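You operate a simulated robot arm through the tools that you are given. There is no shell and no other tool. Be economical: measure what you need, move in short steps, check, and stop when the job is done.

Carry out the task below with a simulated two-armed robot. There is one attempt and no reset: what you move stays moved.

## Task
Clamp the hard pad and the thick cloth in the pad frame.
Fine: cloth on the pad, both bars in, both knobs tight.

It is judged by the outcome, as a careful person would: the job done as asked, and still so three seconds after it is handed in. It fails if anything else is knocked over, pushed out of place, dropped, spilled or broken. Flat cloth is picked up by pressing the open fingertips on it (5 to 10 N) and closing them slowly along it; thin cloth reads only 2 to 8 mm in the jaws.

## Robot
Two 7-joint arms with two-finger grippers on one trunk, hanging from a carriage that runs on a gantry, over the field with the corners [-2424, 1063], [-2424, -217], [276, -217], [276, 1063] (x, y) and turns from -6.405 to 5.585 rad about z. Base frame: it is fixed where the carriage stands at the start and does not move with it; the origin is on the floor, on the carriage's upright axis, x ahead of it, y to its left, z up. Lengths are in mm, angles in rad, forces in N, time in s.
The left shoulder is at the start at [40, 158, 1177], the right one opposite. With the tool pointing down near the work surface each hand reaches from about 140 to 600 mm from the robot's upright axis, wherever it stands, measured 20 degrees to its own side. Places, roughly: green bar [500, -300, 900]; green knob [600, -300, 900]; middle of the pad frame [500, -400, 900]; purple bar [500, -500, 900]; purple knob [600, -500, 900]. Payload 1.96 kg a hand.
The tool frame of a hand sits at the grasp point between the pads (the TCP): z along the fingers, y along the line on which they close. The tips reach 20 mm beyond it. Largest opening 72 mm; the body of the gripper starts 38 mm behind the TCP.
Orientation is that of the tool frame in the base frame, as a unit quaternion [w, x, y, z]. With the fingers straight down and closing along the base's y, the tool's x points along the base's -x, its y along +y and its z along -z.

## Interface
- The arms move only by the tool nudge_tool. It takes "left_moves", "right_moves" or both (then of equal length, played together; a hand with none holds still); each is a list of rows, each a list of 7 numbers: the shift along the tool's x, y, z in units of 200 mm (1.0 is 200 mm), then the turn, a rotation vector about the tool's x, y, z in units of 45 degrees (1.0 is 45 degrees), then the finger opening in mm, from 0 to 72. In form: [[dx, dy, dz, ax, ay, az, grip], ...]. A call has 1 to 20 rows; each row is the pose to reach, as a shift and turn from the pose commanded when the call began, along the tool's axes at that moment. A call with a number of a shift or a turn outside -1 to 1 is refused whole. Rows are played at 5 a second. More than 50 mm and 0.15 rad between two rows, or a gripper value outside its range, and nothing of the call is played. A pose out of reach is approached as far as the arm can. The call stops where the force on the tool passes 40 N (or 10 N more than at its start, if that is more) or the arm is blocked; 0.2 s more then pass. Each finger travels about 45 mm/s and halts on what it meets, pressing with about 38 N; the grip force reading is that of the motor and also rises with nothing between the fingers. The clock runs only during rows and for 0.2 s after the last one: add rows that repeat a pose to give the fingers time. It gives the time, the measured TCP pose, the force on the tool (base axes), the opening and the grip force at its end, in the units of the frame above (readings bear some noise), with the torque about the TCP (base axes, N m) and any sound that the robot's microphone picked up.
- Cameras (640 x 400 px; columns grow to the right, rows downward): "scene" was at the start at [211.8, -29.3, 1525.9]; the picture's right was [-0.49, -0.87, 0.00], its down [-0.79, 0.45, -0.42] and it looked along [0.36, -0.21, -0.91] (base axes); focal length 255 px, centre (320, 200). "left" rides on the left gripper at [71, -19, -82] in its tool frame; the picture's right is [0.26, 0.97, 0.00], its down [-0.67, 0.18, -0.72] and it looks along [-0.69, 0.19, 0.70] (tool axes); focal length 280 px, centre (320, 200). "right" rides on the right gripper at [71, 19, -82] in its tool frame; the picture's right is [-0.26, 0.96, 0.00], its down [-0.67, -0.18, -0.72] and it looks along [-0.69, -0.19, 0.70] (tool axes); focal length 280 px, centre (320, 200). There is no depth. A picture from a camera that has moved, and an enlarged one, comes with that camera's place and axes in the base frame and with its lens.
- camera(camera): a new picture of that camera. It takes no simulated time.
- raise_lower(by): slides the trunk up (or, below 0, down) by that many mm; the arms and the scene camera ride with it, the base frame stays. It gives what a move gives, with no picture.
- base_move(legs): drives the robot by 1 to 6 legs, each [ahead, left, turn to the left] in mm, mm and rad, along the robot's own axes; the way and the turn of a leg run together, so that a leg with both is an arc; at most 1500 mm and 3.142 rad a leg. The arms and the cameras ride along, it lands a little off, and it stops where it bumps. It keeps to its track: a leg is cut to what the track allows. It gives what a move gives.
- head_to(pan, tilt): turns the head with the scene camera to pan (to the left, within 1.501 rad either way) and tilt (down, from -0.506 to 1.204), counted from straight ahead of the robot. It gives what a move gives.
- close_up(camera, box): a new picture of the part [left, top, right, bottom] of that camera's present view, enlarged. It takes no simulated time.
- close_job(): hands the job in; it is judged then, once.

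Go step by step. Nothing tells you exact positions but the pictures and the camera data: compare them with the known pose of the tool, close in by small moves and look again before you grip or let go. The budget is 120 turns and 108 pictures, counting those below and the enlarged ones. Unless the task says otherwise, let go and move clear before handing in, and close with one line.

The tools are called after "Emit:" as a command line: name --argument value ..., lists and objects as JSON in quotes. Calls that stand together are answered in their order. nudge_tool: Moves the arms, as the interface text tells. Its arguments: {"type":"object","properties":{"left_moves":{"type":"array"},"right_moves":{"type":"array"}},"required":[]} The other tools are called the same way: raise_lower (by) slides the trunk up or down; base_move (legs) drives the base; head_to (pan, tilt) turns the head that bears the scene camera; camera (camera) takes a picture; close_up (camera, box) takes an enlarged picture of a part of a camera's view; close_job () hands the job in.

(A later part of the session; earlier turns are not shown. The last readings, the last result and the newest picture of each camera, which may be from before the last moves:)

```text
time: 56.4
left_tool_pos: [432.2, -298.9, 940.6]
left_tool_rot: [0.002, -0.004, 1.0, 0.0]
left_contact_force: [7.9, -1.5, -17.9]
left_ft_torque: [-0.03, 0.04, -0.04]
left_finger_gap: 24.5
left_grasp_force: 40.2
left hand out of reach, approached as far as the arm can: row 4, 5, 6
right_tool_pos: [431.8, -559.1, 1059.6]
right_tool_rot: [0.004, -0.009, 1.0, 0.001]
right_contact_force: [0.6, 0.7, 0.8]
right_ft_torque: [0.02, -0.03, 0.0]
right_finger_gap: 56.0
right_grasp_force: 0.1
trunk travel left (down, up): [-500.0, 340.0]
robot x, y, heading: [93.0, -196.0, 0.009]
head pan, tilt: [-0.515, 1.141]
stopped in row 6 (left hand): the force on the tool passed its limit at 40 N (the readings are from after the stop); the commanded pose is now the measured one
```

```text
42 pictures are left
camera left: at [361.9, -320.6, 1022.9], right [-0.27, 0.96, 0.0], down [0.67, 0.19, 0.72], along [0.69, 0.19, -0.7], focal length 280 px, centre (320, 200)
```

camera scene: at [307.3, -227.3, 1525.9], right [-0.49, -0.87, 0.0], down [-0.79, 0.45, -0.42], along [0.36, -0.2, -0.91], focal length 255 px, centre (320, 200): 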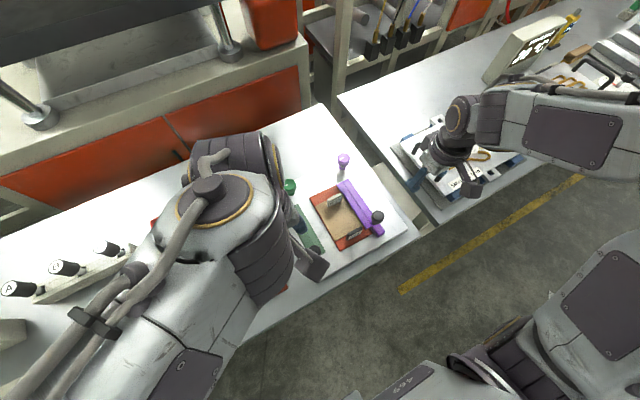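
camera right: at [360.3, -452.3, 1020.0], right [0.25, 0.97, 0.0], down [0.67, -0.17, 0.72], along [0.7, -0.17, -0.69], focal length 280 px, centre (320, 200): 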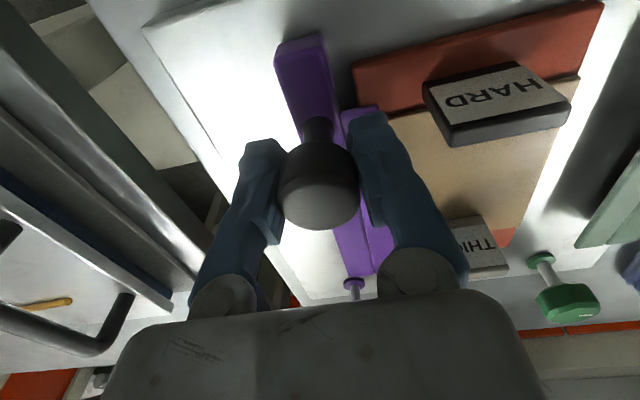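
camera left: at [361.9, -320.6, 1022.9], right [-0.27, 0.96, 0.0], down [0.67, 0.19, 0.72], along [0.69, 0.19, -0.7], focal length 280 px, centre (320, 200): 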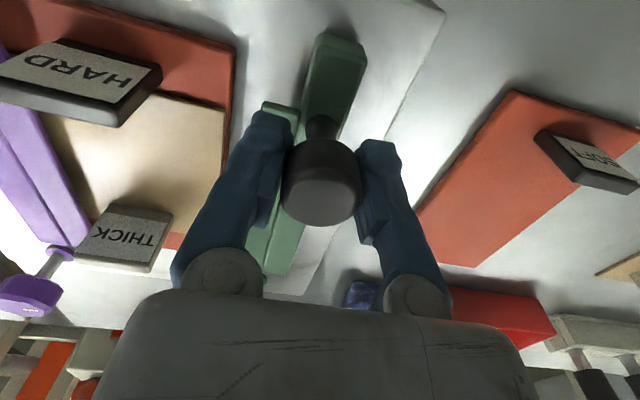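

The left arm ran out of reach after ~17 mm. I'll release, take it away and finish the green bar with the right hand.

Emit:
nudge_tool --left_moves '[[0, 0, 0, 0, 0, 0, 24], [0, 0, 0, 0, 0, 0, 40], [0, 0, 0, 0, 0, 0, 56], [0, 0.03, -0.15, 0, 0, 0, 56], [0, 0.1, -0.35, 0, 0, 0, 56], [0, 0.25, -0.5, 0, 0, 0, 56], [0, 0.45, -0.6, 0, 0, 0, 56], [0, 0.65, -0.7, 0, 0, 0, 56], [0, 0.85, -0.8, 0, 0, 0, 56], [0, 1.0, -0.9, 0, 0, 0, 56]]'

Emit:
nudge_tool --right_moves '[[0, 0.2, 0, 0, 0, 0, 60], [0, 0.4, 0, 0, 0, 0, 60], [0, 0.6, 0, 0, 0, 0, 60], [0, 0.8, 0, 0, 0, 0, 60], [0, 1.0, 0, 0, 0, 0, 60]]'

Emit:
nudge_tool --right_moves '[[0, 0.15, 0.1, 0, 0, 0, 60], [0, 0.3, 0.2, 0, 0, 0, 60], [0, 0.3, 0.35, 0, 0, 0, 60], [0, 0.3, 0.45, 0, 0, 0, 60]]'

Emit:
camera --camera "right"

Emit:
close_up --camera "scene" --box '[260, 140, 420, 280]'

```text
time: 58.6
left_tool_pos: [430.8, -97.5, 1120.9]
left_tool_rot: [0.001, -0.003, 1.0, 0.0]
left_contact_force: [-0.4, -0.9, -0.5]
left_ft_torque: [0.01, -0.01, -0.01]
left_finger_gap: 55.8
left_grasp_force: 0.1
right_tool_pos: [432.6, -558.5, 1057.8]
right_tool_rot: [0.004, -0.01, 1.0, 0.002]
right_contact_force: [0.7, 0.1, -1.1]
right_ft_torque: [0.05, 0.0, -0.02]
right_finger_gap: 55.9
right_grasp_force: 0.0
trunk travel left (down, up): [-500.0, 340.0]
robot x, y, heading: [94.7, -199.1, 0.002]
head pan, tilt: [-0.515, 1.141]
```

```text
time: 59.8
left_tool_pos: [430.0, -99.7, 1120.5]
left_tool_rot: [0.001, -0.003, 1.0, 0.0]
left_contact_force: [-0.3, 0.6, -0.2]
left_ft_torque: [-0.01, 0.01, -0.02]
left_finger_gap: 55.9
left_grasp_force: 0.1
right_tool_pos: [428.3, -357.8, 1060.5]
right_tool_rot: [0.003, -0.007, 1.0, 0.001]
right_contact_force: [-0.7, -0.1, -0.2]
right_ft_torque: [0.0, 0.03, 0.01]
right_finger_gap: 60.0
right_grasp_force: 0.1
trunk travel left (down, up): [-500.0, 340.0]
robot x, y, heading: [97.6, -197.5, -0.004]
head pan, tilt: [-0.515, 1.141]
```

```text
time: 60.8
left_tool_pos: [430.9, -99.3, 1121.1]
left_tool_rot: [0.001, -0.003, 1.0, 0.0]
left_contact_force: [0.0, -1.1, -0.8]
left_ft_torque: [-0.01, 0.04, -0.03]
left_finger_gap: 55.9
left_grasp_force: 0.1
right_tool_pos: [428.4, -296.9, 969.5]
right_tool_rot: [0.003, -0.009, 1.0, 0.001]
right_contact_force: [0.2, 1.7, 0.6]
right_ft_torque: [0.05, 0.04, 0.03]
right_finger_gap: 59.9
right_grasp_force: 0.0
trunk travel left (down, up): [-500.0, 340.0]
robot x, y, heading: [94.4, -198.6, 0.003]
head pan, tilt: [-0.515, 1.141]
```

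```text
41 pictures are left
camera right: at [356.1, -280.1, 1050.5], right [0.25, 0.97, 0.0], down [0.67, -0.17, 0.72], along [0.7, -0.17, -0.69], focal length 280 px, centre (320, 200)
```

right: 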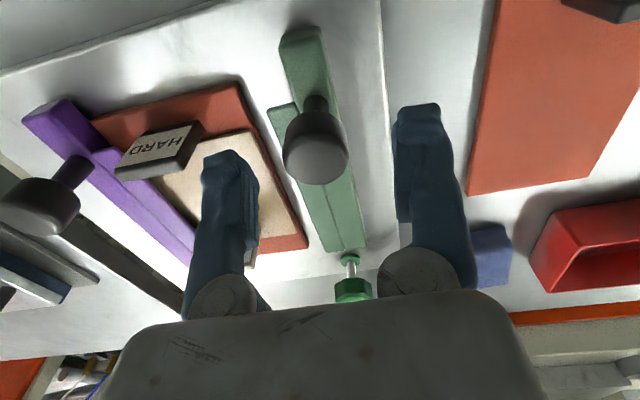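

```text
2.86 times, centred on (340, 210) of scene
camera zoom: at [307.6, -227.1, 1525.9], right [-0.49, -0.87, 0.0], down [-0.79, 0.45, -0.42], along [0.36, -0.2, -0.91], focal length 728 px, centre (263, 171)
```

zoom: 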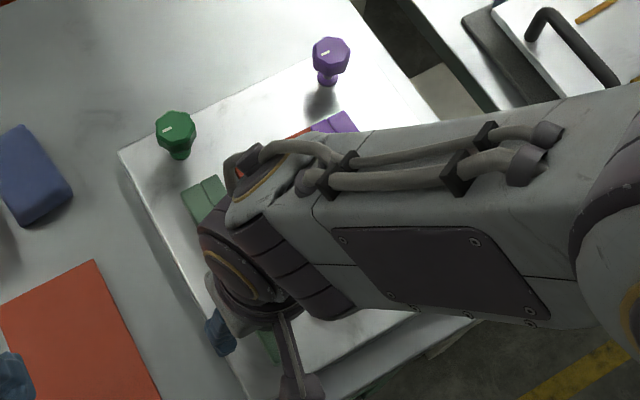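

Ball is right below. I'll descend, grip and slide inward in small steps.

Emit:
nudge_tool --right_moves '[[-0.01, -0.01, 0.08, 0, 0, 0, 60], [-0.015, -0.01, 0.145, 0, 0, 0, 60], [-0.015, -0.01, 0.145, 0, 0, 0, 45], [-0.015, -0.01, 0.145, 0, 0, 0, 30], [-0.015, -0.01, 0.145, 0, 0, 0, 15], [-0.015, -0.01, 0.145, 0, 0, 0, 15]]'

Emit:
nudge_tool --right_moves '[[0, -0.025, 0, 0, 0, 0, 15], [0, -0.05, 0, 0, 0, 0, 15], [0, -0.075, 0, 0, 0, 0, 15], [0, -0.1, 0, 0, 0, 0, 15], [0, -0.125, 0, 0, 0, 0, 15], [0, -0.14, 0, 0, 0, 0, 15]]'

Emit:
camera --camera "right"

```text
time: 62.2
left_tool_pos: [430.2, -99.2, 1121.1]
left_tool_rot: [0.002, -0.003, 1.0, 0.0]
left_contact_force: [-0.2, 0.2, -0.1]
left_ft_torque: [0.0, 0.02, 0.01]
left_finger_gap: 56.0
left_grasp_force: 0.0
right_tool_pos: [431.0, -298.9, 939.3]
right_tool_rot: [0.003, -0.009, 1.0, 0.001]
right_contact_force: [2.0, 0.1, -6.9]
right_ft_torque: [0.0, -0.08, 0.01]
right_finger_gap: 24.4
right_grasp_force: 35.9
trunk travel left (down, up): [-500.0, 340.0]
robot x, y, heading: [94.5, -196.2, -0.0]
head pan, tilt: [-0.515, 1.141]
```

```text
time: 63.6
left_tool_pos: [430.0, -98.8, 1121.0]
left_tool_rot: [0.001, -0.002, 1.0, 0.001]
left_contact_force: [-0.3, 0.1, -0.3]
left_ft_torque: [0.03, 0.01, -0.02]
left_finger_gap: 55.9
left_grasp_force: 0.0
right_tool_pos: [430.9, -328.0, 939.3]
right_tool_rot: [0.003, -0.009, 1.0, 0.002]
right_contact_force: [0.4, 1.4, -15.9]
right_ft_torque: [0.07, -0.08, 0.05]
right_finger_gap: 23.8
right_grasp_force: 40.4
trunk travel left (down, up): [-500.0, 340.0]
robot x, y, heading: [97.4, -199.3, 0.005]
head pan, tilt: [-0.515, 1.141]
```

```text
39 pictures are left
camera right: at [359.3, -310.8, 1021.2], right [0.25, 0.97, 0.0], down [0.67, -0.17, 0.72], along [0.7, -0.17, -0.7], focal length 280 px, centre (320, 200)
```

right: 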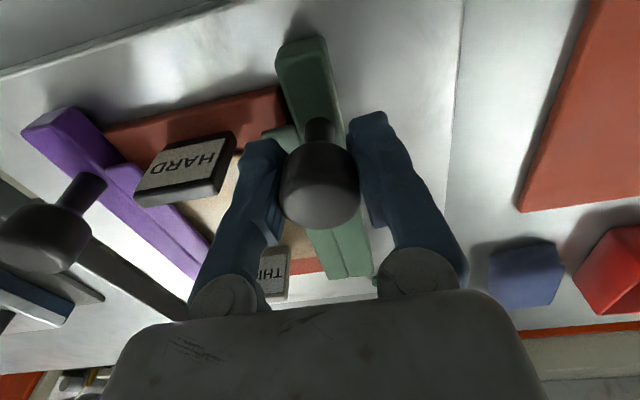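

The green lip is over the cloth edge now. Last ~12 mm in 2 mm steps.

Emit:
nudge_tool --right_moves '[[0, -0.012, 0, 0, 0, 0, 15], [0, -0.024, 0, 0, 0, 0, 15], [0, -0.036, 0, 0, 0, 0, 15], [0, -0.046, 0, 0, 0, 0, 15], [0, -0.055, 0, 0, 0, 0, 15]]'

Emit:
camera --camera "right"

```text
time: 64.8
left_tool_pos: [430.5, -96.9, 1121.6]
left_tool_rot: [0.001, -0.002, 1.0, 0.002]
left_contact_force: [-0.3, -1.1, -0.1]
left_ft_torque: [-0.05, -0.01, 0.03]
left_finger_gap: 55.9
left_grasp_force: 0.1
right_tool_pos: [431.5, -335.2, 939.7]
right_tool_rot: [0.004, -0.01, 1.0, 0.003]
right_contact_force: [3.1, 12.0, -28.1]
right_ft_torque: [0.13, -0.13, -0.02]
right_finger_gap: 24.0
right_grasp_force: 39.5
trunk travel left (down, up): [-500.0, 340.0]
robot x, y, heading: [96.2, -197.6, 0.0]
head pan, tilt: [-0.515, 1.141]
```

```text
38 pictures are left
camera right: at [359.1, -318.7, 1021.4], right [0.24, 0.97, 0.01], down [0.67, -0.18, 0.72], along [0.7, -0.17, -0.7], focal length 280 px, centre (320, 200)
```

right: 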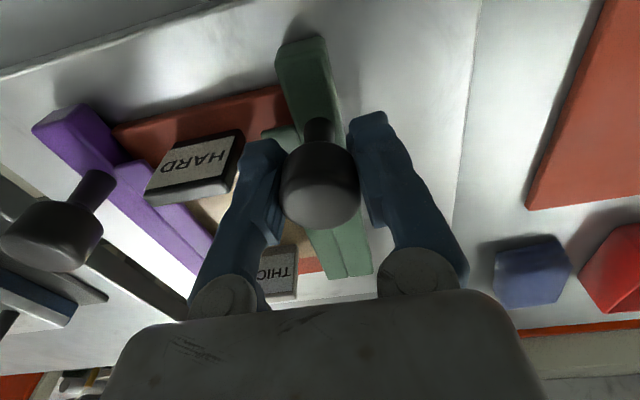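

Pressure is building, part of it vertical. I'll relieve it by lowering the grip 2 mm and see where the bar stands.

Emit:
nudge_tool --right_moves '[[0, 0, 0.005, 0, 0, 0, 15], [0, 0, 0.01, 0, 0, 0, 15], [0, 0, 0.015, 0, 0, 0, 15]]'

Emit:
close_up --camera "right" --box '[60, 40, 420, 310]'

Emit:
close_up --camera "left" --box '[0, 0, 240, 180]'

```text
time: 65.6
left_tool_pos: [430.1, -96.4, 1121.4]
left_tool_rot: [0.001, -0.003, 1.0, 0.001]
left_contact_force: [-0.1, 0.6, 0.2]
left_ft_torque: [0.0, 0.01, -0.01]
left_finger_gap: 56.1
left_grasp_force: 0.0
right_tool_pos: [432.7, -335.0, 938.0]
right_tool_rot: [0.004, -0.009, 1.0, 0.003]
right_contact_force: [-8.9, 18.8, 26.5]
right_ft_torque: [0.14, 0.07, 0.07]
right_finger_gap: 23.5
right_grasp_force: 39.5
trunk travel left (down, up): [-500.0, 340.0]
robot x, y, heading: [93.3, -197.7, 0.006]
head pan, tilt: [-0.515, 1.141]
```

```text
1.48 times, centred on (240, 175) of right
camera zoom: at [359.5, -318.8, 1019.6], right [0.24, 0.97, 0.01], down [0.67, -0.18, 0.72], along [0.7, -0.17, -0.69], focal length 415 px, centre (438, 237)
```

zoom: 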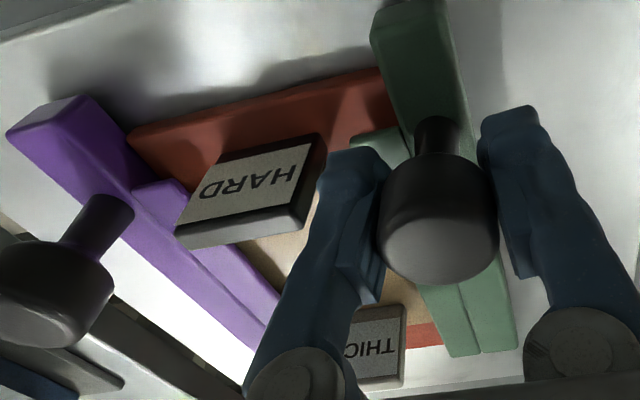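

```text
2.22 times, centred on (120, 90) of left
camera zoom: at [359.3, -117.8, 1203.9], right [-0.27, 0.96, 0.0], down [0.67, 0.18, 0.72], along [0.69, 0.19, -0.7], focal length 623 px, centre (764, 444)
```

zoom: 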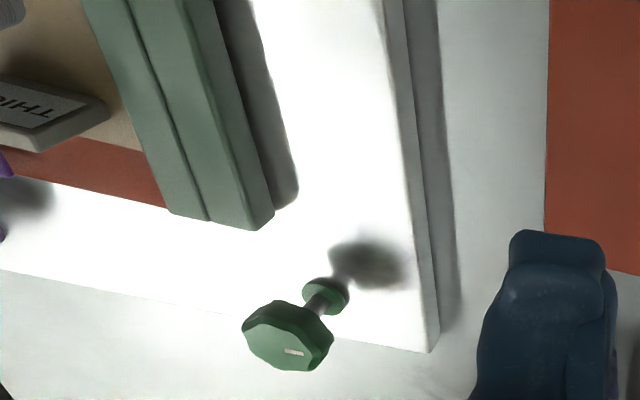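

Both bars abut the pad edges. Easing off, opening just enough, and rising clear.

Emit:
nudge_tool --right_moves '[[0, 0.005, -0.007, 0, 0, 0, 15], [0, 0.005, -0.007, 0, 0, 0, 28], [0, 0.005, -0.007, 0, 0, 0, 38], [0, 0.005, -0.15, 0, 0, 0, 38], [0, 0.005, -0.35, 0, 0, 0, 38], [0, 0.005, -0.55, 0, 0, 0, 38], [0, -0.2, -0.6, 0, 0, 0, 50], [0, -0.4, -0.6, 0, 0, 0, 50], [0, -0.6, -0.6, 0, 0, 0, 50], [0, -0.8, -0.6, 0, 0, 0, 50], [0, -1.0, -0.6, 0, 0, 0, 50]]'

Emit:
close_up --camera "scene" --box '[260, 140, 420, 280]'

```text
time: 68.0
left_tool_pos: [429.2, -100.8, 1120.9]
left_tool_rot: [0.001, -0.003, 1.0, 0.0]
left_contact_force: [-1.1, -0.5, -0.2]
left_ft_torque: [0.04, -0.03, 0.01]
left_finger_gap: 55.9
left_grasp_force: 0.1
right_tool_pos: [436.2, -540.7, 1056.2]
right_tool_rot: [0.004, -0.009, 1.0, 0.001]
right_contact_force: [0.4, 0.0, -0.2]
right_ft_torque: [0.01, -0.01, 0.03]
right_finger_gap: 49.8
right_grasp_force: 0.0
trunk travel left (down, up): [-500.0, 340.0]
robot x, y, heading: [96.1, -198.7, 0.001]
head pan, tilt: [-0.515, 1.141]
```

```text
2.86 times, centred on (340, 210) of scene
camera zoom: at [307.6, -227.3, 1525.9], right [-0.49, -0.87, 0.0], down [-0.79, 0.45, -0.42], along [0.36, -0.2, -0.91], focal length 728 px, centre (263, 171)
```

zoom: 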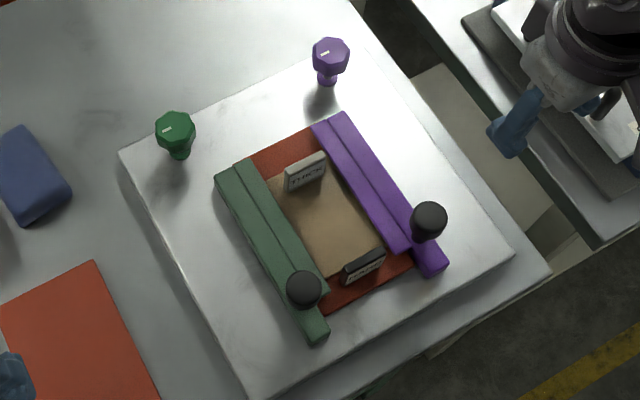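

Both bars are in and parallel. Now the knobs: moving the right hand above the purple knob.

Emit:
nudge_tool --right_moves '[[-0.23, 0.05, 0, 0, 0, 0, 60], [-0.46, 0.12, 0, 0, 0, 0, 60], [-0.69, 0.2, 0.05, 0, 0, 0, 60], [-0.92, 0.26, 0.15, 0, 0, 0, 60], [-0.92, 0.26, 0.3, 0, 0, 0, 60], [-0.92, 0.26, 0.45, 0, 0, 0, 60]]'

Emit:
camera --camera "right"

Emit:
close_up --camera "scene" --box '[280, 120, 400, 210]'

```text
refused: row 4 steps farther than a row can; nothing moved
```

```text
34 pictures are left
camera right: at [363.3, -524.2, 1137.4], right [0.25, 0.97, 0.0], down [0.67, -0.17, 0.72], along [0.7, -0.17, -0.69], focal length 280 px, centre (320, 200)
```

right: 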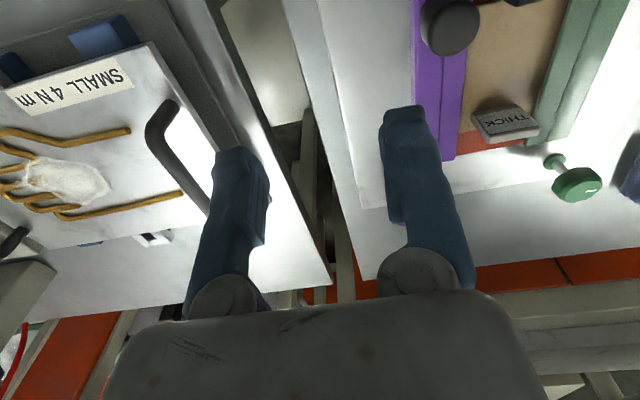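

```text
4.44 times, centred on (340, 165) of scene
camera zoom: at [307.6, -227.3, 1525.9], right [-0.49, -0.87, 0.0], down [-0.79, 0.45, -0.42], along [0.36, -0.2, -0.91], focal length 1133 px, centre (231, 356)
```

zoom: 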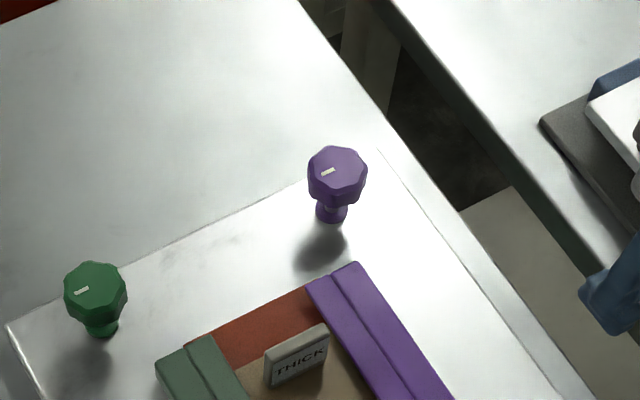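

Only my step size was refused. Repeating with smaller steps.

Emit:
nudge_tool --right_moves '[[-0.2, 0.05, 0, 0, 0, 0, 60], [-0.4, 0.12, 0, 0, 0, 0, 60], [-0.6, 0.18, 0.05, 0, 0, 0, 60], [-0.78, 0.23, 0.12, 0, 0, 0, 60], [-0.9, 0.26, 0.25, 0, 0, 0, 60], [-0.9, 0.26, 0.4, 0, 0, 0, 60]]'

Emit:
camera --camera "right"

```text
time: 69.4
left_tool_pos: [430.6, -99.2, 1121.3]
left_tool_rot: [0.001, -0.003, 1.0, 0.0]
left_contact_force: [-0.3, 1.0, -0.2]
left_ft_torque: [0.01, 0.0, -0.02]
left_finger_gap: 56.2
left_grasp_force: 0.1
right_tool_pos: [616.3, -483.6, 978.3]
right_tool_rot: [0.004, -0.009, 1.0, 0.002]
right_contact_force: [0.6, -0.4, 0.0]
right_ft_torque: [0.0, 0.0, 0.03]
right_finger_gap: 59.8
right_grasp_force: 0.1
trunk travel left (down, up): [-500.0, 340.0]
robot x, y, heading: [96.8, -202.1, 0.008]
head pan, tilt: [-0.515, 1.141]
```

```text
32 pictures are left
camera right: at [543.2, -466.5, 1059.6], right [0.25, 0.97, 0.0], down [0.67, -0.17, 0.72], along [0.7, -0.17, -0.69], focal length 280 px, centre (320, 200)
```

right: 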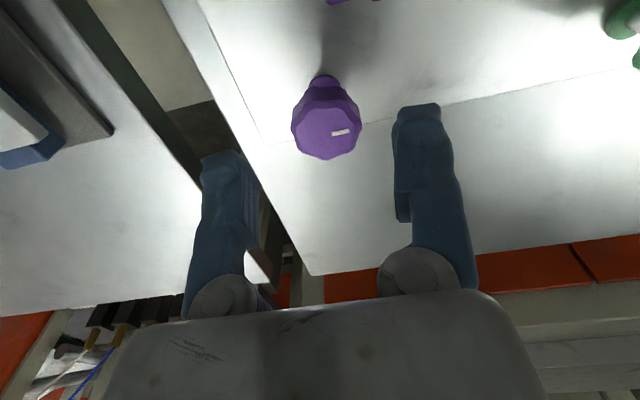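

The knob top is just below, at about [619, -480, 938], 34 mm wide. I'll pre-turn the wrist by -90° at height so I have a long clockwise stroke.

Emit:
nudge_tool --right_moves '[[-0.01, 0.015, 0, 0, 0, -0.17, 60], [-0.01, 0.015, 0, 0, 0, -0.34, 60], [-0.01, 0.015, 0, 0, 0, -0.51, 60], [-0.01, 0.015, 0, 0, 0, -0.68, 60], [-0.01, 0.015, 0, 0, 0, -0.84, 60], [-0.01, 0.015, 0, 0, 0, -1.0, 60]]'

Emit:
nudge_tool --right_moves '[[0, 0, 0, 0, 0, -0.17, 60], [0, 0, 0, 0, 0, -0.34, 60], [0, 0, 0, 0, 0, -0.51, 60], [0, 0, 0, 0, 0, -0.68, 60], [0, 0, 0, 0, 0, -0.84, 60], [0, 0, 0, 0, 0, -1.0, 60]]'

Emit:
camera --camera "right"

```text
time: 70.8
left_tool_pos: [430.4, -99.6, 1120.5]
left_tool_rot: [0.001, -0.002, 1.0, 0.0]
left_contact_force: [0.0, 0.3, 0.2]
left_ft_torque: [-0.01, 0.0, 0.01]
left_finger_gap: 56.1
left_grasp_force: 0.0
right_tool_pos: [616.8, -481.3, 978.8]
right_tool_rot: [0.003, -0.392, 0.92, 0.0]
right_contact_force: [-2.1, 0.0, 0.4]
right_ft_torque: [-0.01, 0.0, -0.01]
right_finger_gap: 60.0
right_grasp_force: 0.0
trunk travel left (down, up): [-500.0, 340.0]
robot x, y, heading: [95.3, -199.3, 0.005]
head pan, tilt: [-0.515, 1.141]
```

```text
time: 72.2
left_tool_pos: [431.1, -99.7, 1121.3]
left_tool_rot: [0.001, -0.003, 1.0, 0.0]
left_contact_force: [0.7, 0.0, 0.2]
left_ft_torque: [-0.02, 0.02, 0.01]
left_finger_gap: 56.0
left_grasp_force: 0.0
right_tool_pos: [616.3, -481.7, 978.5]
right_tool_rot: [-0.004, 0.714, -0.7, 0.001]
right_contact_force: [0.4, -0.1, -0.3]
right_ft_torque: [-0.02, 0.02, -0.01]
right_finger_gap: 60.1
right_grasp_force: 0.1
trunk travel left (down, up): [-500.0, 340.0]
robot x, y, heading: [95.8, -197.9, 0.007]
head pan, tilt: [-0.515, 1.141]
```

```text
31 pictures are left
camera right: at [597.6, -553.4, 1059.9], right [-0.97, 0.24, -0.01], down [0.16, 0.68, 0.72], along [0.18, 0.7, -0.7], focal length 280 px, centre (320, 200)
```

right: 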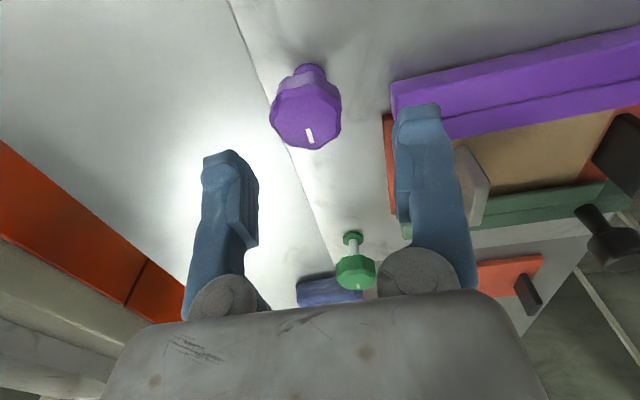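

Knob centre refined to about [623, -482], top z≈933. Descend around it and grip.

Emit:
nudge_tool --right_moves '[[0.004, -0.034, 0, 0, 0, 0, 50], [0.004, -0.034, 0.15, 0, 0, 0, 50], [0.004, -0.034, 0.265, 0, 0, 0, 50], [0.004, -0.034, 0.265, 0, 0, 0, 40], [0.004, -0.034, 0.265, 0, 0, 0, 25], [0.004, -0.034, 0.265, 0, 0, 0, 15], [0.004, -0.034, 0.265, 0, 0, 0, 15]]'

Emit:
camera --camera "right"

```text
time: 73.8
left_tool_pos: [431.4, -98.8, 1120.2]
left_tool_rot: [0.001, -0.003, 1.0, 0.0]
left_contact_force: [0.1, -0.1, 0.4]
left_ft_torque: [-0.03, 0.0, 0.01]
left_finger_gap: 56.0
left_grasp_force: 0.0
right_tool_pos: [624.4, -481.0, 924.6]
right_tool_rot: [-0.004, 0.713, -0.701, 0.001]
right_contact_force: [18.2, -5.5, -36.5]
right_ft_torque: [-0.08, -0.03, 0.03]
right_finger_gap: 33.8
right_grasp_force: 40.5
trunk travel left (down, up): [-500.0, 340.0]
robot x, y, heading: [97.8, -201.5, 0.002]
head pan, tilt: [-0.515, 1.141]
```

```text
30 pictures are left
camera right: at [604.7, -553.6, 1005.2], right [-0.97, 0.25, 0.0], down [0.17, 0.68, 0.72], along [0.18, 0.7, -0.7], focal length 280 px, centre (320, 200)
```

right: 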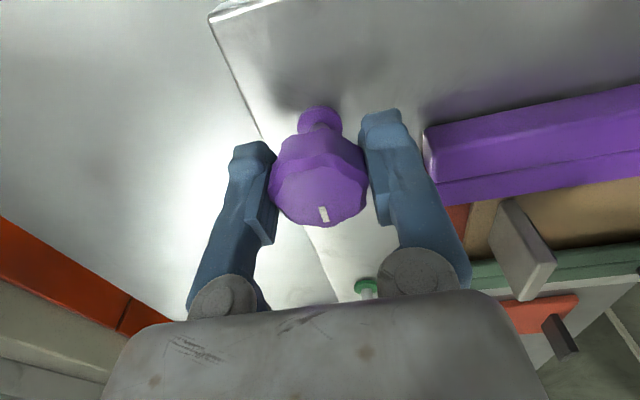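

The force shows I'm a bit low and ~2 mm off in x. I'll open, rise 5 mm, shift +2 mm in x and regrip.

Emit:
nudge_tool --right_moves '[[0, 0, 0, 0, 0, 0, 45], [0, -0.01, -0.025, 0, 0, 0, 45], [0, -0.01, -0.025, 0, 0, 0, 38], [0, -0.01, -0.025, 0, 0, 0, 30], [0, -0.01, -0.025, 0, 0, 0, 15], [0, -0.01, -0.025, 0, 0, 0, 15]]'

```text
time: 75.2
left_tool_pos: [429.5, -98.1, 1120.2]
left_tool_rot: [-0.001, -0.002, 1.0, -0.001]
left_contact_force: [0.4, -0.6, 0.3]
left_ft_torque: [0.0, 0.01, 0.01]
left_finger_gap: 56.0
left_grasp_force: 0.0
right_tool_pos: [624.6, -482.4, 929.9]
right_tool_rot: [-0.003, 0.713, -0.701, 0.0]
right_contact_force: [-12.6, 2.3, 8.6]
right_ft_torque: [0.12, 0.19, 0.03]
right_finger_gap: 36.5
right_grasp_force: 40.1
trunk travel left (down, up): [-500.0, 340.0]
robot x, y, heading: [94.8, -202.8, 0.003]
head pan, tilt: [-0.515, 1.141]
```

Better centred now. Turning clockwise by 45° and reading the torque.

Emit:
nudge_tool --right_moves '[[0, 0.005, 0, 0, 0, 0.17, 15], [0, 0.005, 0, 0, 0, 0.34, 15], [0, 0.005, 0, 0, 0, 0.51, 15], [0, 0.005, 0, 0, 0, 0.68, 15], [0, 0.005, 0, 0, 0, 0.84, 15], [0, 0.005, 0, 0, 0, 1.0, 15]]'

Emit:
camera --camera "right"

```text
time: 76.6
left_tool_pos: [429.2, -99.1, 1121.3]
left_tool_rot: [0.002, -0.003, 1.0, 0.0]
left_contact_force: [0.3, 0.2, -0.4]
left_ft_torque: [0.01, -0.01, -0.03]
left_finger_gap: 56.1
left_grasp_force: 0.0
right_tool_pos: [624.9, -480.7, 928.4]
right_tool_rot: [0.004, -0.391, 0.921, -0.001]
right_contact_force: [-2.5, 1.9, 4.8]
right_ft_torque: [-0.07, 0.06, 0.05]
right_finger_gap: 36.5
right_grasp_force: 40.4
trunk travel left (down, up): [-500.0, 340.0]
robot x, y, heading: [98.1, -200.6, 0.002]
head pan, tilt: [-0.515, 1.141]
```

```text
29 pictures are left
camera right: at [560.0, -520.1, 1011.3], right [-0.51, 0.86, 0.0], down [0.6, 0.35, 0.72], along [0.62, 0.37, -0.69], focal length 280 px, centre (320, 200)
```

right: 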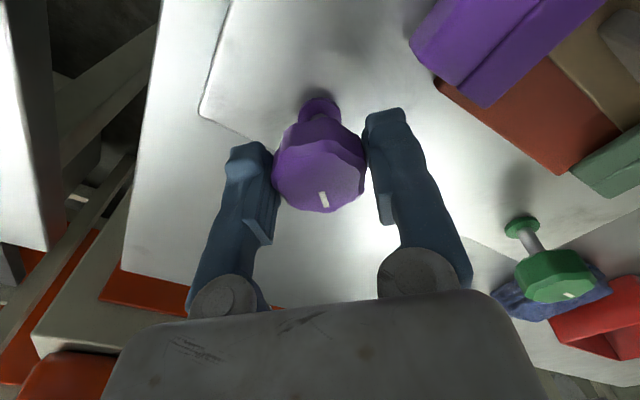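

The knob turned with the hand, still loose. Continuing clockwise.

Emit:
nudge_tool --right_moves '[[0, 0, 0, 0, 0, 0.17, 15], [0, 0, 0, 0, 0, 0.34, 15], [0, 0, 0, 0, 0, 0.51, 15], [0, 0, 0, 0, 0, 0.68, 15], [0, 0, 0, 0, 0, 0.84, 15], [0, 0, 0, 0, 0, 1.0, 15]]'

Emit:
nudge_tool --right_moves '[[0, 0, 0, 0, 0, 0.17, 15], [0, 0, 0, 0, 0, 0.34, 15], [0, 0, 0, 0, 0, 0.51, 15], [0, 0, 0, 0, 0, 0.68, 15], [0, 0, 0, 0, 0, 0.84, 15], [0, 0, 0, 0, 0, 1.0, 15]]'

```text
time: 78.0
left_tool_pos: [430.4, -98.6, 1120.6]
left_tool_rot: [0.001, -0.002, 1.0, -0.001]
left_contact_force: [0.8, -0.3, -1.0]
left_ft_torque: [0.03, 0.01, -0.01]
left_finger_gap: 56.0
left_grasp_force: 0.1
right_tool_pos: [623.7, -482.0, 929.7]
right_tool_rot: [0.004, -0.007, 1.0, 0.001]
right_contact_force: [1.9, -2.8, -3.7]
right_ft_torque: [-0.11, -0.43, 0.27]
right_finger_gap: 36.5
right_grasp_force: 39.9
trunk travel left (down, up): [-500.0, 340.0]
robot x, y, heading: [94.8, -199.3, 0.001]
head pan, tilt: [-0.515, 1.141]
```

```text
time: 79.4
left_tool_pos: [431.0, -100.3, 1120.9]
left_tool_rot: [0.001, -0.002, 1.0, -0.001]
left_contact_force: [0.1, -0.2, 0.6]
left_ft_torque: [0.0, -0.05, 0.0]
left_finger_gap: 55.9
left_grasp_force: 0.0
right_tool_pos: [624.1, -482.8, 930.7]
right_tool_rot: [0.003, 0.376, 0.927, 0.001]
right_contact_force: [-0.9, -3.8, 1.0]
right_ft_torque: [-0.06, 0.03, 0.88]
right_finger_gap: 36.4
right_grasp_force: 39.8
trunk travel left (down, up): [-500.0, 340.0]
robot x, y, heading: [94.0, -199.5, 0.004]
head pan, tilt: [-0.515, 1.141]
```

Resistance is building (0.88 N m). Continuing in smaller portions.

Emit:
nudge_tool --right_moves '[[0, 0, 0, 0, 0, 0.12, 15], [0, 0, 0, 0, 0, 0.24, 15], [0, 0, 0, 0, 0, 0.36, 15], [0, 0, 0, 0, 0, 0.48, 15]]'

Emit:
camera --camera "right"

```text
time: 80.4
left_tool_pos: [430.3, -98.6, 1120.7]
left_tool_rot: [0.001, -0.003, 1.0, 0.0]
left_contact_force: [-0.2, -0.6, 0.4]
left_ft_torque: [-0.01, -0.01, -0.01]
left_finger_gap: 55.9
left_grasp_force: 0.1
right_tool_pos: [624.7, -481.9, 931.1]
right_tool_rot: [0.001, 0.542, 0.84, 0.002]
right_contact_force: [-3.2, -2.0, 0.8]
right_ft_torque: [0.02, 0.08, 0.61]
right_finger_gap: 36.0
right_grasp_force: 39.9
trunk travel left (down, up): [-500.0, 340.0]
robot x, y, heading: [96.2, -201.7, 0.008]
head pan, tilt: [-0.515, 1.141]
```

```text
28 pictures are left
camera right: at [611.6, -411.2, 1012.1], right [0.99, 0.16, 0.01], down [0.11, -0.69, 0.71], along [0.12, -0.7, -0.7], focal length 280 px, centre (320, 200)
```

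right: 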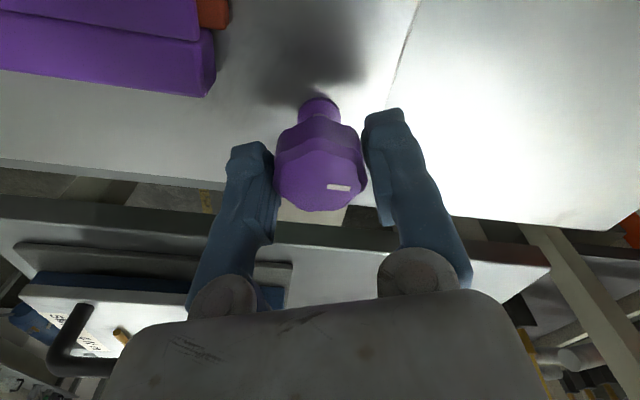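

The knob slipped in the jaws: its mark now points +x, i.e. it made about a quarter turn and resists at ~0.9 N m. I'll zoom to fix the mark's direction, then regrip and try for more.

Emit:
nudge_tool --right_moves '[[0, 0, 0, 0, 0, -0.05, 40], [0, 0, 0, 0, 0, -0.1, 48], [0, 0, 0, 0, 0, -0.27, 48], [0, 0, 0, 0, 0, -0.44, 48], [0, 0, 0, 0, 0, -0.6, 48], [0, 0, 0, 0, 0, -0.77, 48], [0, 0, 0, 0, 0, -0.94, 48]]'

Emit:
close_up --camera "right" --box '[200, 60, 440, 240]'

```text
time: 82.0
left_tool_pos: [430.2, -98.8, 1121.8]
left_tool_rot: [0.001, -0.002, 1.0, 0.0]
left_contact_force: [-0.4, 0.4, 0.3]
left_ft_torque: [0.03, -0.02, -0.02]
left_finger_gap: 56.1
left_grasp_force: 0.1
right_tool_pos: [624.1, -481.0, 930.7]
right_tool_rot: [0.004, 0.2, 0.98, 0.001]
right_contact_force: [-0.1, -1.4, 1.0]
right_ft_torque: [-0.01, 0.02, 0.01]
right_finger_gap: 48.0
right_grasp_force: 0.0
trunk travel left (down, up): [-500.0, 340.0]
robot x, y, heading: [96.5, -199.0, 0.001]
head pan, tilt: [-0.515, 1.141]
```

```text
2.22 times, centred on (320, 150) of right
camera zoom: at [566.1, -437.1, 1011.6], right [0.62, 0.78, 0.01], down [0.54, -0.44, 0.72], along [0.57, -0.44, -0.7], focal length 623 px, centre (320, 311)
```

zoom: 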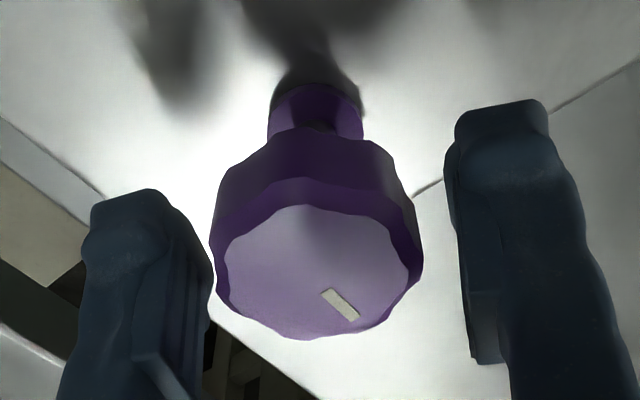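

The mark points along +x, i.e. about 95° clockwise from its start. Regripping to test whether it goes further.

Emit:
nudge_tool --right_moves '[[0, 0, 0, 0, 0, 0, 38], [0, 0, 0, 0, 0, 0, 20], [0, 0, 0, 0, 0, 0, 0], [0, 0, 0, 0, 0, 0, 0], [0, 0, 0, 0, 0, 0.1, 0], [0, 0, 0, 0, 0, 0.2, 0]]'

Emit:
nudge_tool --right_moves '[[0, 0, 0, 0, 0, 0.1, 0], [0, 0, 0, 0, 0, 0.2, 0]]'

Emit:
close_up --camera "right" --box '[200, 60, 440, 240]'

```text
time: 83.4
left_tool_pos: [431.5, -98.8, 1120.5]
left_tool_rot: [0.001, -0.003, 1.0, -0.001]
left_contact_force: [0.3, -0.8, 0.1]
left_ft_torque: [-0.03, 0.03, -0.03]
left_finger_gap: 55.9
left_grasp_force: 0.0
right_tool_pos: [624.3, -483.1, 930.3]
right_tool_rot: [0.003, 0.278, 0.961, 0.002]
right_contact_force: [-0.8, -2.7, -0.2]
right_ft_torque: [-0.03, 0.01, 0.33]
right_finger_gap: 36.3
right_grasp_force: 40.0
trunk travel left (down, up): [-500.0, 340.0]
robot x, y, heading: [93.9, -200.7, 0.003]
head pan, tilt: [-0.515, 1.141]
```

```text
time: 84.0
left_tool_pos: [430.8, -99.8, 1120.8]
left_tool_rot: [0.001, -0.002, 1.0, 0.001]
left_contact_force: [0.1, -0.1, 0.2]
left_ft_torque: [-0.02, -0.01, -0.02]
left_finger_gap: 56.1
left_grasp_force: 0.0
right_tool_pos: [624.7, -482.3, 930.2]
right_tool_rot: [0.003, 0.353, 0.936, 0.002]
right_contact_force: [-1.6, -3.4, -0.8]
right_ft_torque: [-0.05, 0.03, 0.75]
right_finger_gap: 36.0
right_grasp_force: 39.9
trunk travel left (down, up): [-500.0, 340.0]
robot x, y, heading: [93.1, -201.6, 0.008]
head pan, tilt: [-0.515, 1.141]
```

```text
2.22 times, centred on (320, 150) of right
camera zoom: at [582.9, -422.2, 1011.9], right [0.83, 0.55, 0.01], down [0.38, -0.58, 0.72], along [0.4, -0.6, -0.7], focal length 623 px, centre (320, 311)
```

zoom: 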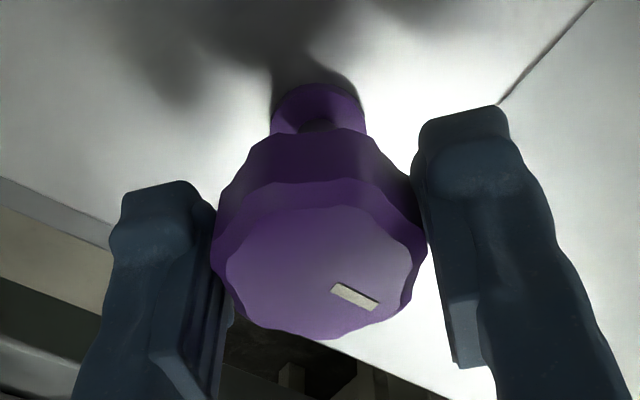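

The knob no longer follows: it stands at about a quarter turn with 0.75 N m on it. One more stroke to be sure it is tight.

Emit:
nudge_tool --right_moves '[[0, 0, 0, 0, 0, 0.06, 0], [0, 0, 0, 0, 0, 0.12, 0]]'

Emit:
nudge_tool --right_moves '[[0, 0, 0, 0, 0, 0.06, 0], [0, 0, 0, 0, 0, 0.12, 0]]'

Emit:
nudge_tool --right_moves '[[0, 0, 0, 0, 0, 0.06, 0], [0, 0, 0, 0, 0, 0.12, 0]]'

Emit:
close_up --camera "right" --box '[200, 60, 440, 240]'

```text
time: 84.6
left_tool_pos: [430.0, -100.4, 1120.5]
left_tool_rot: [0.001, -0.003, 1.0, 0.0]
left_contact_force: [-0.3, -0.1, -0.3]
left_ft_torque: [0.02, 0.01, 0.01]
left_finger_gap: 55.9
left_grasp_force: 0.0
right_tool_pos: [624.4, -482.0, 930.1]
right_tool_rot: [0.002, 0.397, 0.918, 0.003]
right_contact_force: [-2.6, -2.6, -0.2]
right_ft_torque: [-0.09, 0.05, 0.61]
right_finger_gap: 36.7
right_grasp_force: 40.0
trunk travel left (down, up): [-500.0, 340.0]
robot x, y, heading: [97.5, -199.6, -0.001]
head pan, tilt: [-0.515, 1.141]
```

```text
time: 85.2
left_tool_pos: [430.1, -99.2, 1121.1]
left_tool_rot: [0.001, -0.002, 1.0, 0.0]
left_contact_force: [-0.7, -0.6, 0.6]
left_ft_torque: [-0.01, 0.03, -0.03]
left_finger_gap: 55.7
left_grasp_force: 0.1
right_tool_pos: [624.0, -481.9, 930.4]
right_tool_rot: [0.002, 0.44, 0.898, 0.002]
right_contact_force: [-1.1, -3.9, 1.1]
right_ft_torque: [-0.11, 0.06, 0.45]
right_finger_gap: 36.5
right_grasp_force: 39.9
trunk travel left (down, up): [-500.0, 340.0]
robot x, y, heading: [95.1, -201.3, 0.006]
head pan, tilt: [-0.515, 1.141]
```

```text
time: 85.8
left_tool_pos: [430.4, -99.8, 1121.1]
left_tool_rot: [0.001, -0.002, 1.0, 0.0]
left_contact_force: [-0.7, -0.2, -0.4]
left_ft_torque: [0.04, 0.05, 0.01]
left_finger_gap: 55.9
left_grasp_force: 0.0
right_tool_pos: [624.4, -482.3, 930.2]
right_tool_rot: [0.002, 0.481, 0.877, 0.002]
right_contact_force: [-2.6, -2.8, 0.9]
right_ft_torque: [-0.12, 0.02, 0.39]
right_finger_gap: 36.2
right_grasp_force: 40.0
trunk travel left (down, up): [-500.0, 340.0]
robot x, y, heading: [96.7, -196.5, 0.005]
head pan, tilt: [-0.515, 1.141]
```

```text
2.22 times, centred on (320, 150) of right
camera zoom: at [601.5, -413.5, 1011.9], right [0.96, 0.3, 0.01], down [0.2, -0.67, 0.72], along [0.22, -0.68, -0.7], focal length 623 px, centre (320, 311)
```

zoom: 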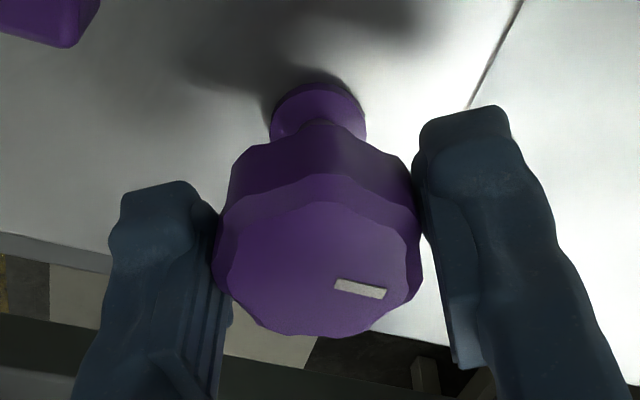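

The mark hasn't moved: the purple knob is at its stop, tight. I'll release, rise and go over to the green knob while turning the wrist back.

Emit:
nudge_tool --right_moves '[[0, 0, 0, 0, 0, 0, 44], [0, 0, 0, 0, 0, 0, 54], [0, 0, -0.15, 0, 0, 0, 56], [0, 0, -0.3, 0, 0, 0, 56], [0.12, 0.08, -0.3, 0, 0, -0.17, 56], [0.24, 0.16, -0.3, 0, 0, -0.34, 56], [0.36, 0.23, -0.3, 0, 0, -0.51, 56], [0.48, 0.31, -0.3, 0, 0, -0.68, 56], [0.6, 0.38, -0.3, 0, 0, -0.84, 56], [0.72, 0.455, -0.3, 0, 0, -1.0, 56]]'

Emit:
nudge_tool --right_moves '[[0, 0, 0, 0, 0, -0.17, 56], [0, 0, 0, 0, 0, -0.34, 56], [0, 0, 0, 0, 0, -0.51, 56], [0, 0, 0, 0, 0, -0.68, 56], [0, 0, 0, 0, 0, -0.84, 56], [0, 0, 0, 0, 0, -1.0, 56]]'

Emit:
nudge_tool --right_moves '[[0, 0, 0, 0, 0, -0.15, 56], [0, 0, 0, 0, 0, -0.28, 56]]'

Emit:
camera --camera "right"

```text
time: 88.0
left_tool_pos: [430.4, -98.9, 1121.4]
left_tool_rot: [0.001, -0.003, 1.0, 0.001]
left_contact_force: [-0.2, -0.5, 0.9]
left_ft_torque: [0.01, 0.02, 0.0]
left_finger_gap: 56.0
left_grasp_force: 0.1
right_tool_pos: [624.7, -312.2, 991.8]
right_tool_rot: [0.002, 0.108, 0.994, 0.002]
right_contact_force: [0.2, -0.7, -0.2]
right_ft_torque: [-0.01, 0.01, -0.04]
right_finger_gap: 55.7
right_grasp_force: 0.1
trunk travel left (down, up): [-500.0, 340.0]
robot x, y, heading: [93.6, -198.3, 0.003]
head pan, tilt: [-0.515, 1.141]
```

```text
time: 89.4
left_tool_pos: [431.0, -98.3, 1121.3]
left_tool_rot: [0.001, -0.002, 1.0, 0.0]
left_contact_force: [0.1, -0.1, 0.0]
left_ft_torque: [0.01, 0.01, 0.0]
left_finger_gap: 56.0
left_grasp_force: 0.0
right_tool_pos: [623.7, -312.0, 990.3]
right_tool_rot: [0.004, -0.281, 0.96, 0.0]
right_contact_force: [-0.4, 0.6, 0.3]
right_ft_torque: [0.01, 0.0, 0.0]
right_finger_gap: 55.6
right_grasp_force: 0.1
trunk travel left (down, up): [-500.0, 340.0]
robot x, y, heading: [97.4, -200.9, 0.008]
head pan, tilt: [-0.515, 1.141]
```

```text
time: 90.0
left_tool_pos: [429.8, -100.2, 1121.2]
left_tool_rot: [0.0, -0.003, 1.0, 0.0]
left_contact_force: [-0.1, -0.1, 0.1]
left_ft_torque: [0.03, -0.03, -0.02]
left_finger_gap: 55.7
left_grasp_force: 0.2
right_tool_pos: [624.1, -312.2, 991.4]
right_tool_rot: [0.004, -0.384, 0.923, -0.001]
right_contact_force: [-0.6, 0.7, -0.3]
right_ft_torque: [0.02, 0.01, 0.0]
right_finger_gap: 56.0
right_grasp_force: 0.1
trunk travel left (down, up): [-500.0, 340.0]
robot x, y, heading: [97.2, -199.1, 0.004]
head pan, tilt: [-0.515, 1.141]
```

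```text
24 pictures are left
camera right: at [559.0, -349.5, 1072.1], right [-0.5, 0.87, 0.0], down [0.6, 0.35, 0.72], along [0.62, 0.36, -0.69], focal length 280 px, centre (320, 200)
```

right: 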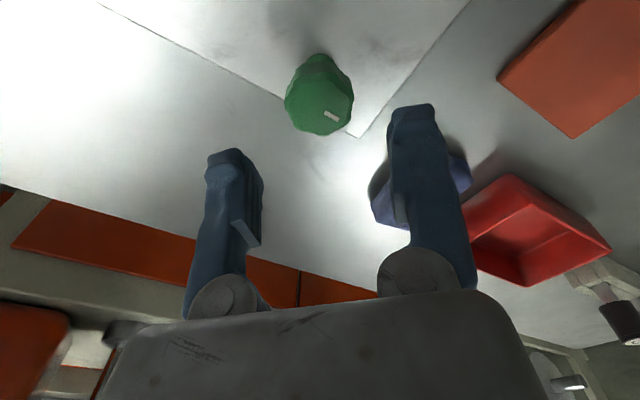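

The green knob is right below ([622, -314]). Descend to the same grip height and close.

Emit:
nudge_tool --right_moves '[[0.007, -0.007, 0.15, 0, 0, 0, 52], [0.007, -0.007, 0.305, 0, 0, 0, 52], [0.007, -0.007, 0.305, 0, 0, 0, 40], [0.007, -0.007, 0.305, 0, 0, 0, 25], [0.007, -0.007, 0.305, 0, 0, 0, 0], [0.007, -0.007, 0.305, 0, 0, 0, 0]]'

Emit:
close_up --camera "right" --box '[200, 60, 440, 240]'

```text
time: 91.4
left_tool_pos: [430.7, -98.5, 1121.5]
left_tool_rot: [0.0, -0.003, 1.0, 0.001]
left_contact_force: [-0.6, 0.2, -0.2]
left_ft_torque: [0.0, 0.0, 0.01]
left_finger_gap: 55.9
left_grasp_force: 0.1
right_tool_pos: [623.9, -312.1, 929.2]
right_tool_rot: [0.004, -0.384, 0.923, 0.001]
right_contact_force: [-2.1, 3.9, 0.8]
right_ft_torque: [0.02, 0.09, 0.05]
right_finger_gap: 36.2
right_grasp_force: 39.7
trunk travel left (down, up): [-500.0, 340.0]
robot x, y, heading: [92.5, -196.8, 0.003]
head pan, tilt: [-0.515, 1.141]
```

```text
2.22 times, centred on (320, 150) of right
camera zoom: at [559.3, -349.6, 1010.7], right [-0.5, 0.87, 0.0], down [0.6, 0.35, 0.72], along [0.62, 0.36, -0.69], focal length 623 px, centre (320, 311)
```

zoom: 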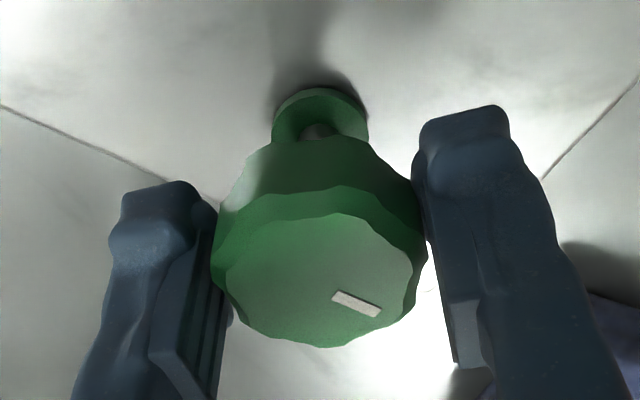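

Good grip; the mark points +y (93°) as the purple one did at first. Turning clockwise.

Emit:
nudge_tool --right_moves '[[0, 0, 0, 0, 0, 0.17, 0], [0, 0, 0, 0, 0, 0.34, 0], [0, 0, 0, 0, 0, 0.51, 0], [0, 0, 0, 0, 0, 0.68, 0], [0, 0, 0, 0, 0, 0.84, 0], [0, 0, 0, 0, 0, 1.0, 0]]'

Emit:
nudge_tool --right_moves '[[0, 0, 0, 0, 0, 0.17, 0], [0, 0, 0, 0, 0, 0.34, 0], [0, 0, 0, 0, 0, 0.51, 0], [0, 0, 0, 0, 0, 0.68, 0], [0, 0, 0, 0, 0, 0.84, 0], [0, 0, 0, 0, 0, 1.0, 0]]'

Emit:
nudge_tool --right_moves '[[0, 0, 0, 0, 0, 0.15, 0], [0, 0, 0, 0, 0, 0.3, 0], [0, 0, 0, 0, 0, 0.45, 0]]'

Emit:
close_up --camera "right" --box '[200, 60, 440, 240]'

```text
time: 92.8
left_tool_pos: [430.3, -98.7, 1120.5]
left_tool_rot: [0.001, -0.003, 1.0, 0.001]
left_contact_force: [-0.3, -0.9, 0.4]
left_ft_torque: [0.03, 0.02, 0.01]
left_finger_gap: 55.8
left_grasp_force: 0.1
right_tool_pos: [624.5, -312.5, 930.5]
right_tool_rot: [0.004, 0.001, 1.0, 0.002]
right_contact_force: [5.8, 4.4, -12.7]
right_ft_torque: [0.08, -0.44, 0.06]
right_finger_gap: 36.0
right_grasp_force: 39.6
trunk travel left (down, up): [-500.0, 340.0]
robot x, y, heading: [92.5, -196.9, 0.002]
head pan, tilt: [-0.515, 1.141]
```

```text
time: 94.2
left_tool_pos: [430.9, -98.3, 1120.6]
left_tool_rot: [0.001, -0.003, 1.0, 0.0]
left_contact_force: [0.6, 1.5, 0.0]
left_ft_torque: [0.06, 0.01, 0.01]
left_finger_gap: 56.0
left_grasp_force: 0.0
right_tool_pos: [623.7, -312.2, 929.6]
right_tool_rot: [0.002, 0.383, 0.924, 0.003]
right_contact_force: [3.6, 4.1, -12.8]
right_ft_torque: [0.05, 0.04, 0.69]
right_finger_gap: 36.2
right_grasp_force: 39.3
trunk travel left (down, up): [-500.0, 340.0]
robot x, y, heading: [96.1, -197.2, 0.006]
head pan, tilt: [-0.515, 1.141]
```

```text
time: 95.0
left_tool_pos: [430.9, -98.8, 1121.4]
left_tool_rot: [0.001, -0.002, 1.0, 0.0]
left_contact_force: [-0.6, -0.5, -0.1]
left_ft_torque: [0.02, 0.0, 0.0]
left_finger_gap: 56.1
left_grasp_force: 0.0
right_tool_pos: [624.9, -312.9, 929.9]
right_tool_rot: [0.0, 0.538, 0.843, 0.002]
right_contact_force: [0.9, 1.7, -1.1]
right_ft_torque: [0.0, -0.02, 0.57]
right_finger_gap: 35.7
right_grasp_force: 39.7
trunk travel left (down, up): [-500.0, 340.0]
robot x, y, heading: [96.2, -198.0, 0.006]
head pan, tilt: [-0.515, 1.141]
```

```text
2.22 times, centred on (320, 150) of right
camera zoom: at [611.1, -241.7, 1012.1], right [0.99, 0.17, 0.01], down [0.11, -0.69, 0.71], along [0.12, -0.7, -0.7], focal length 623 px, centre (320, 311)
```

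zoom: 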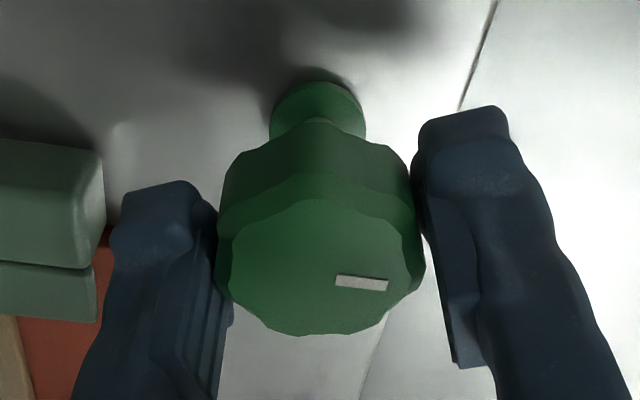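

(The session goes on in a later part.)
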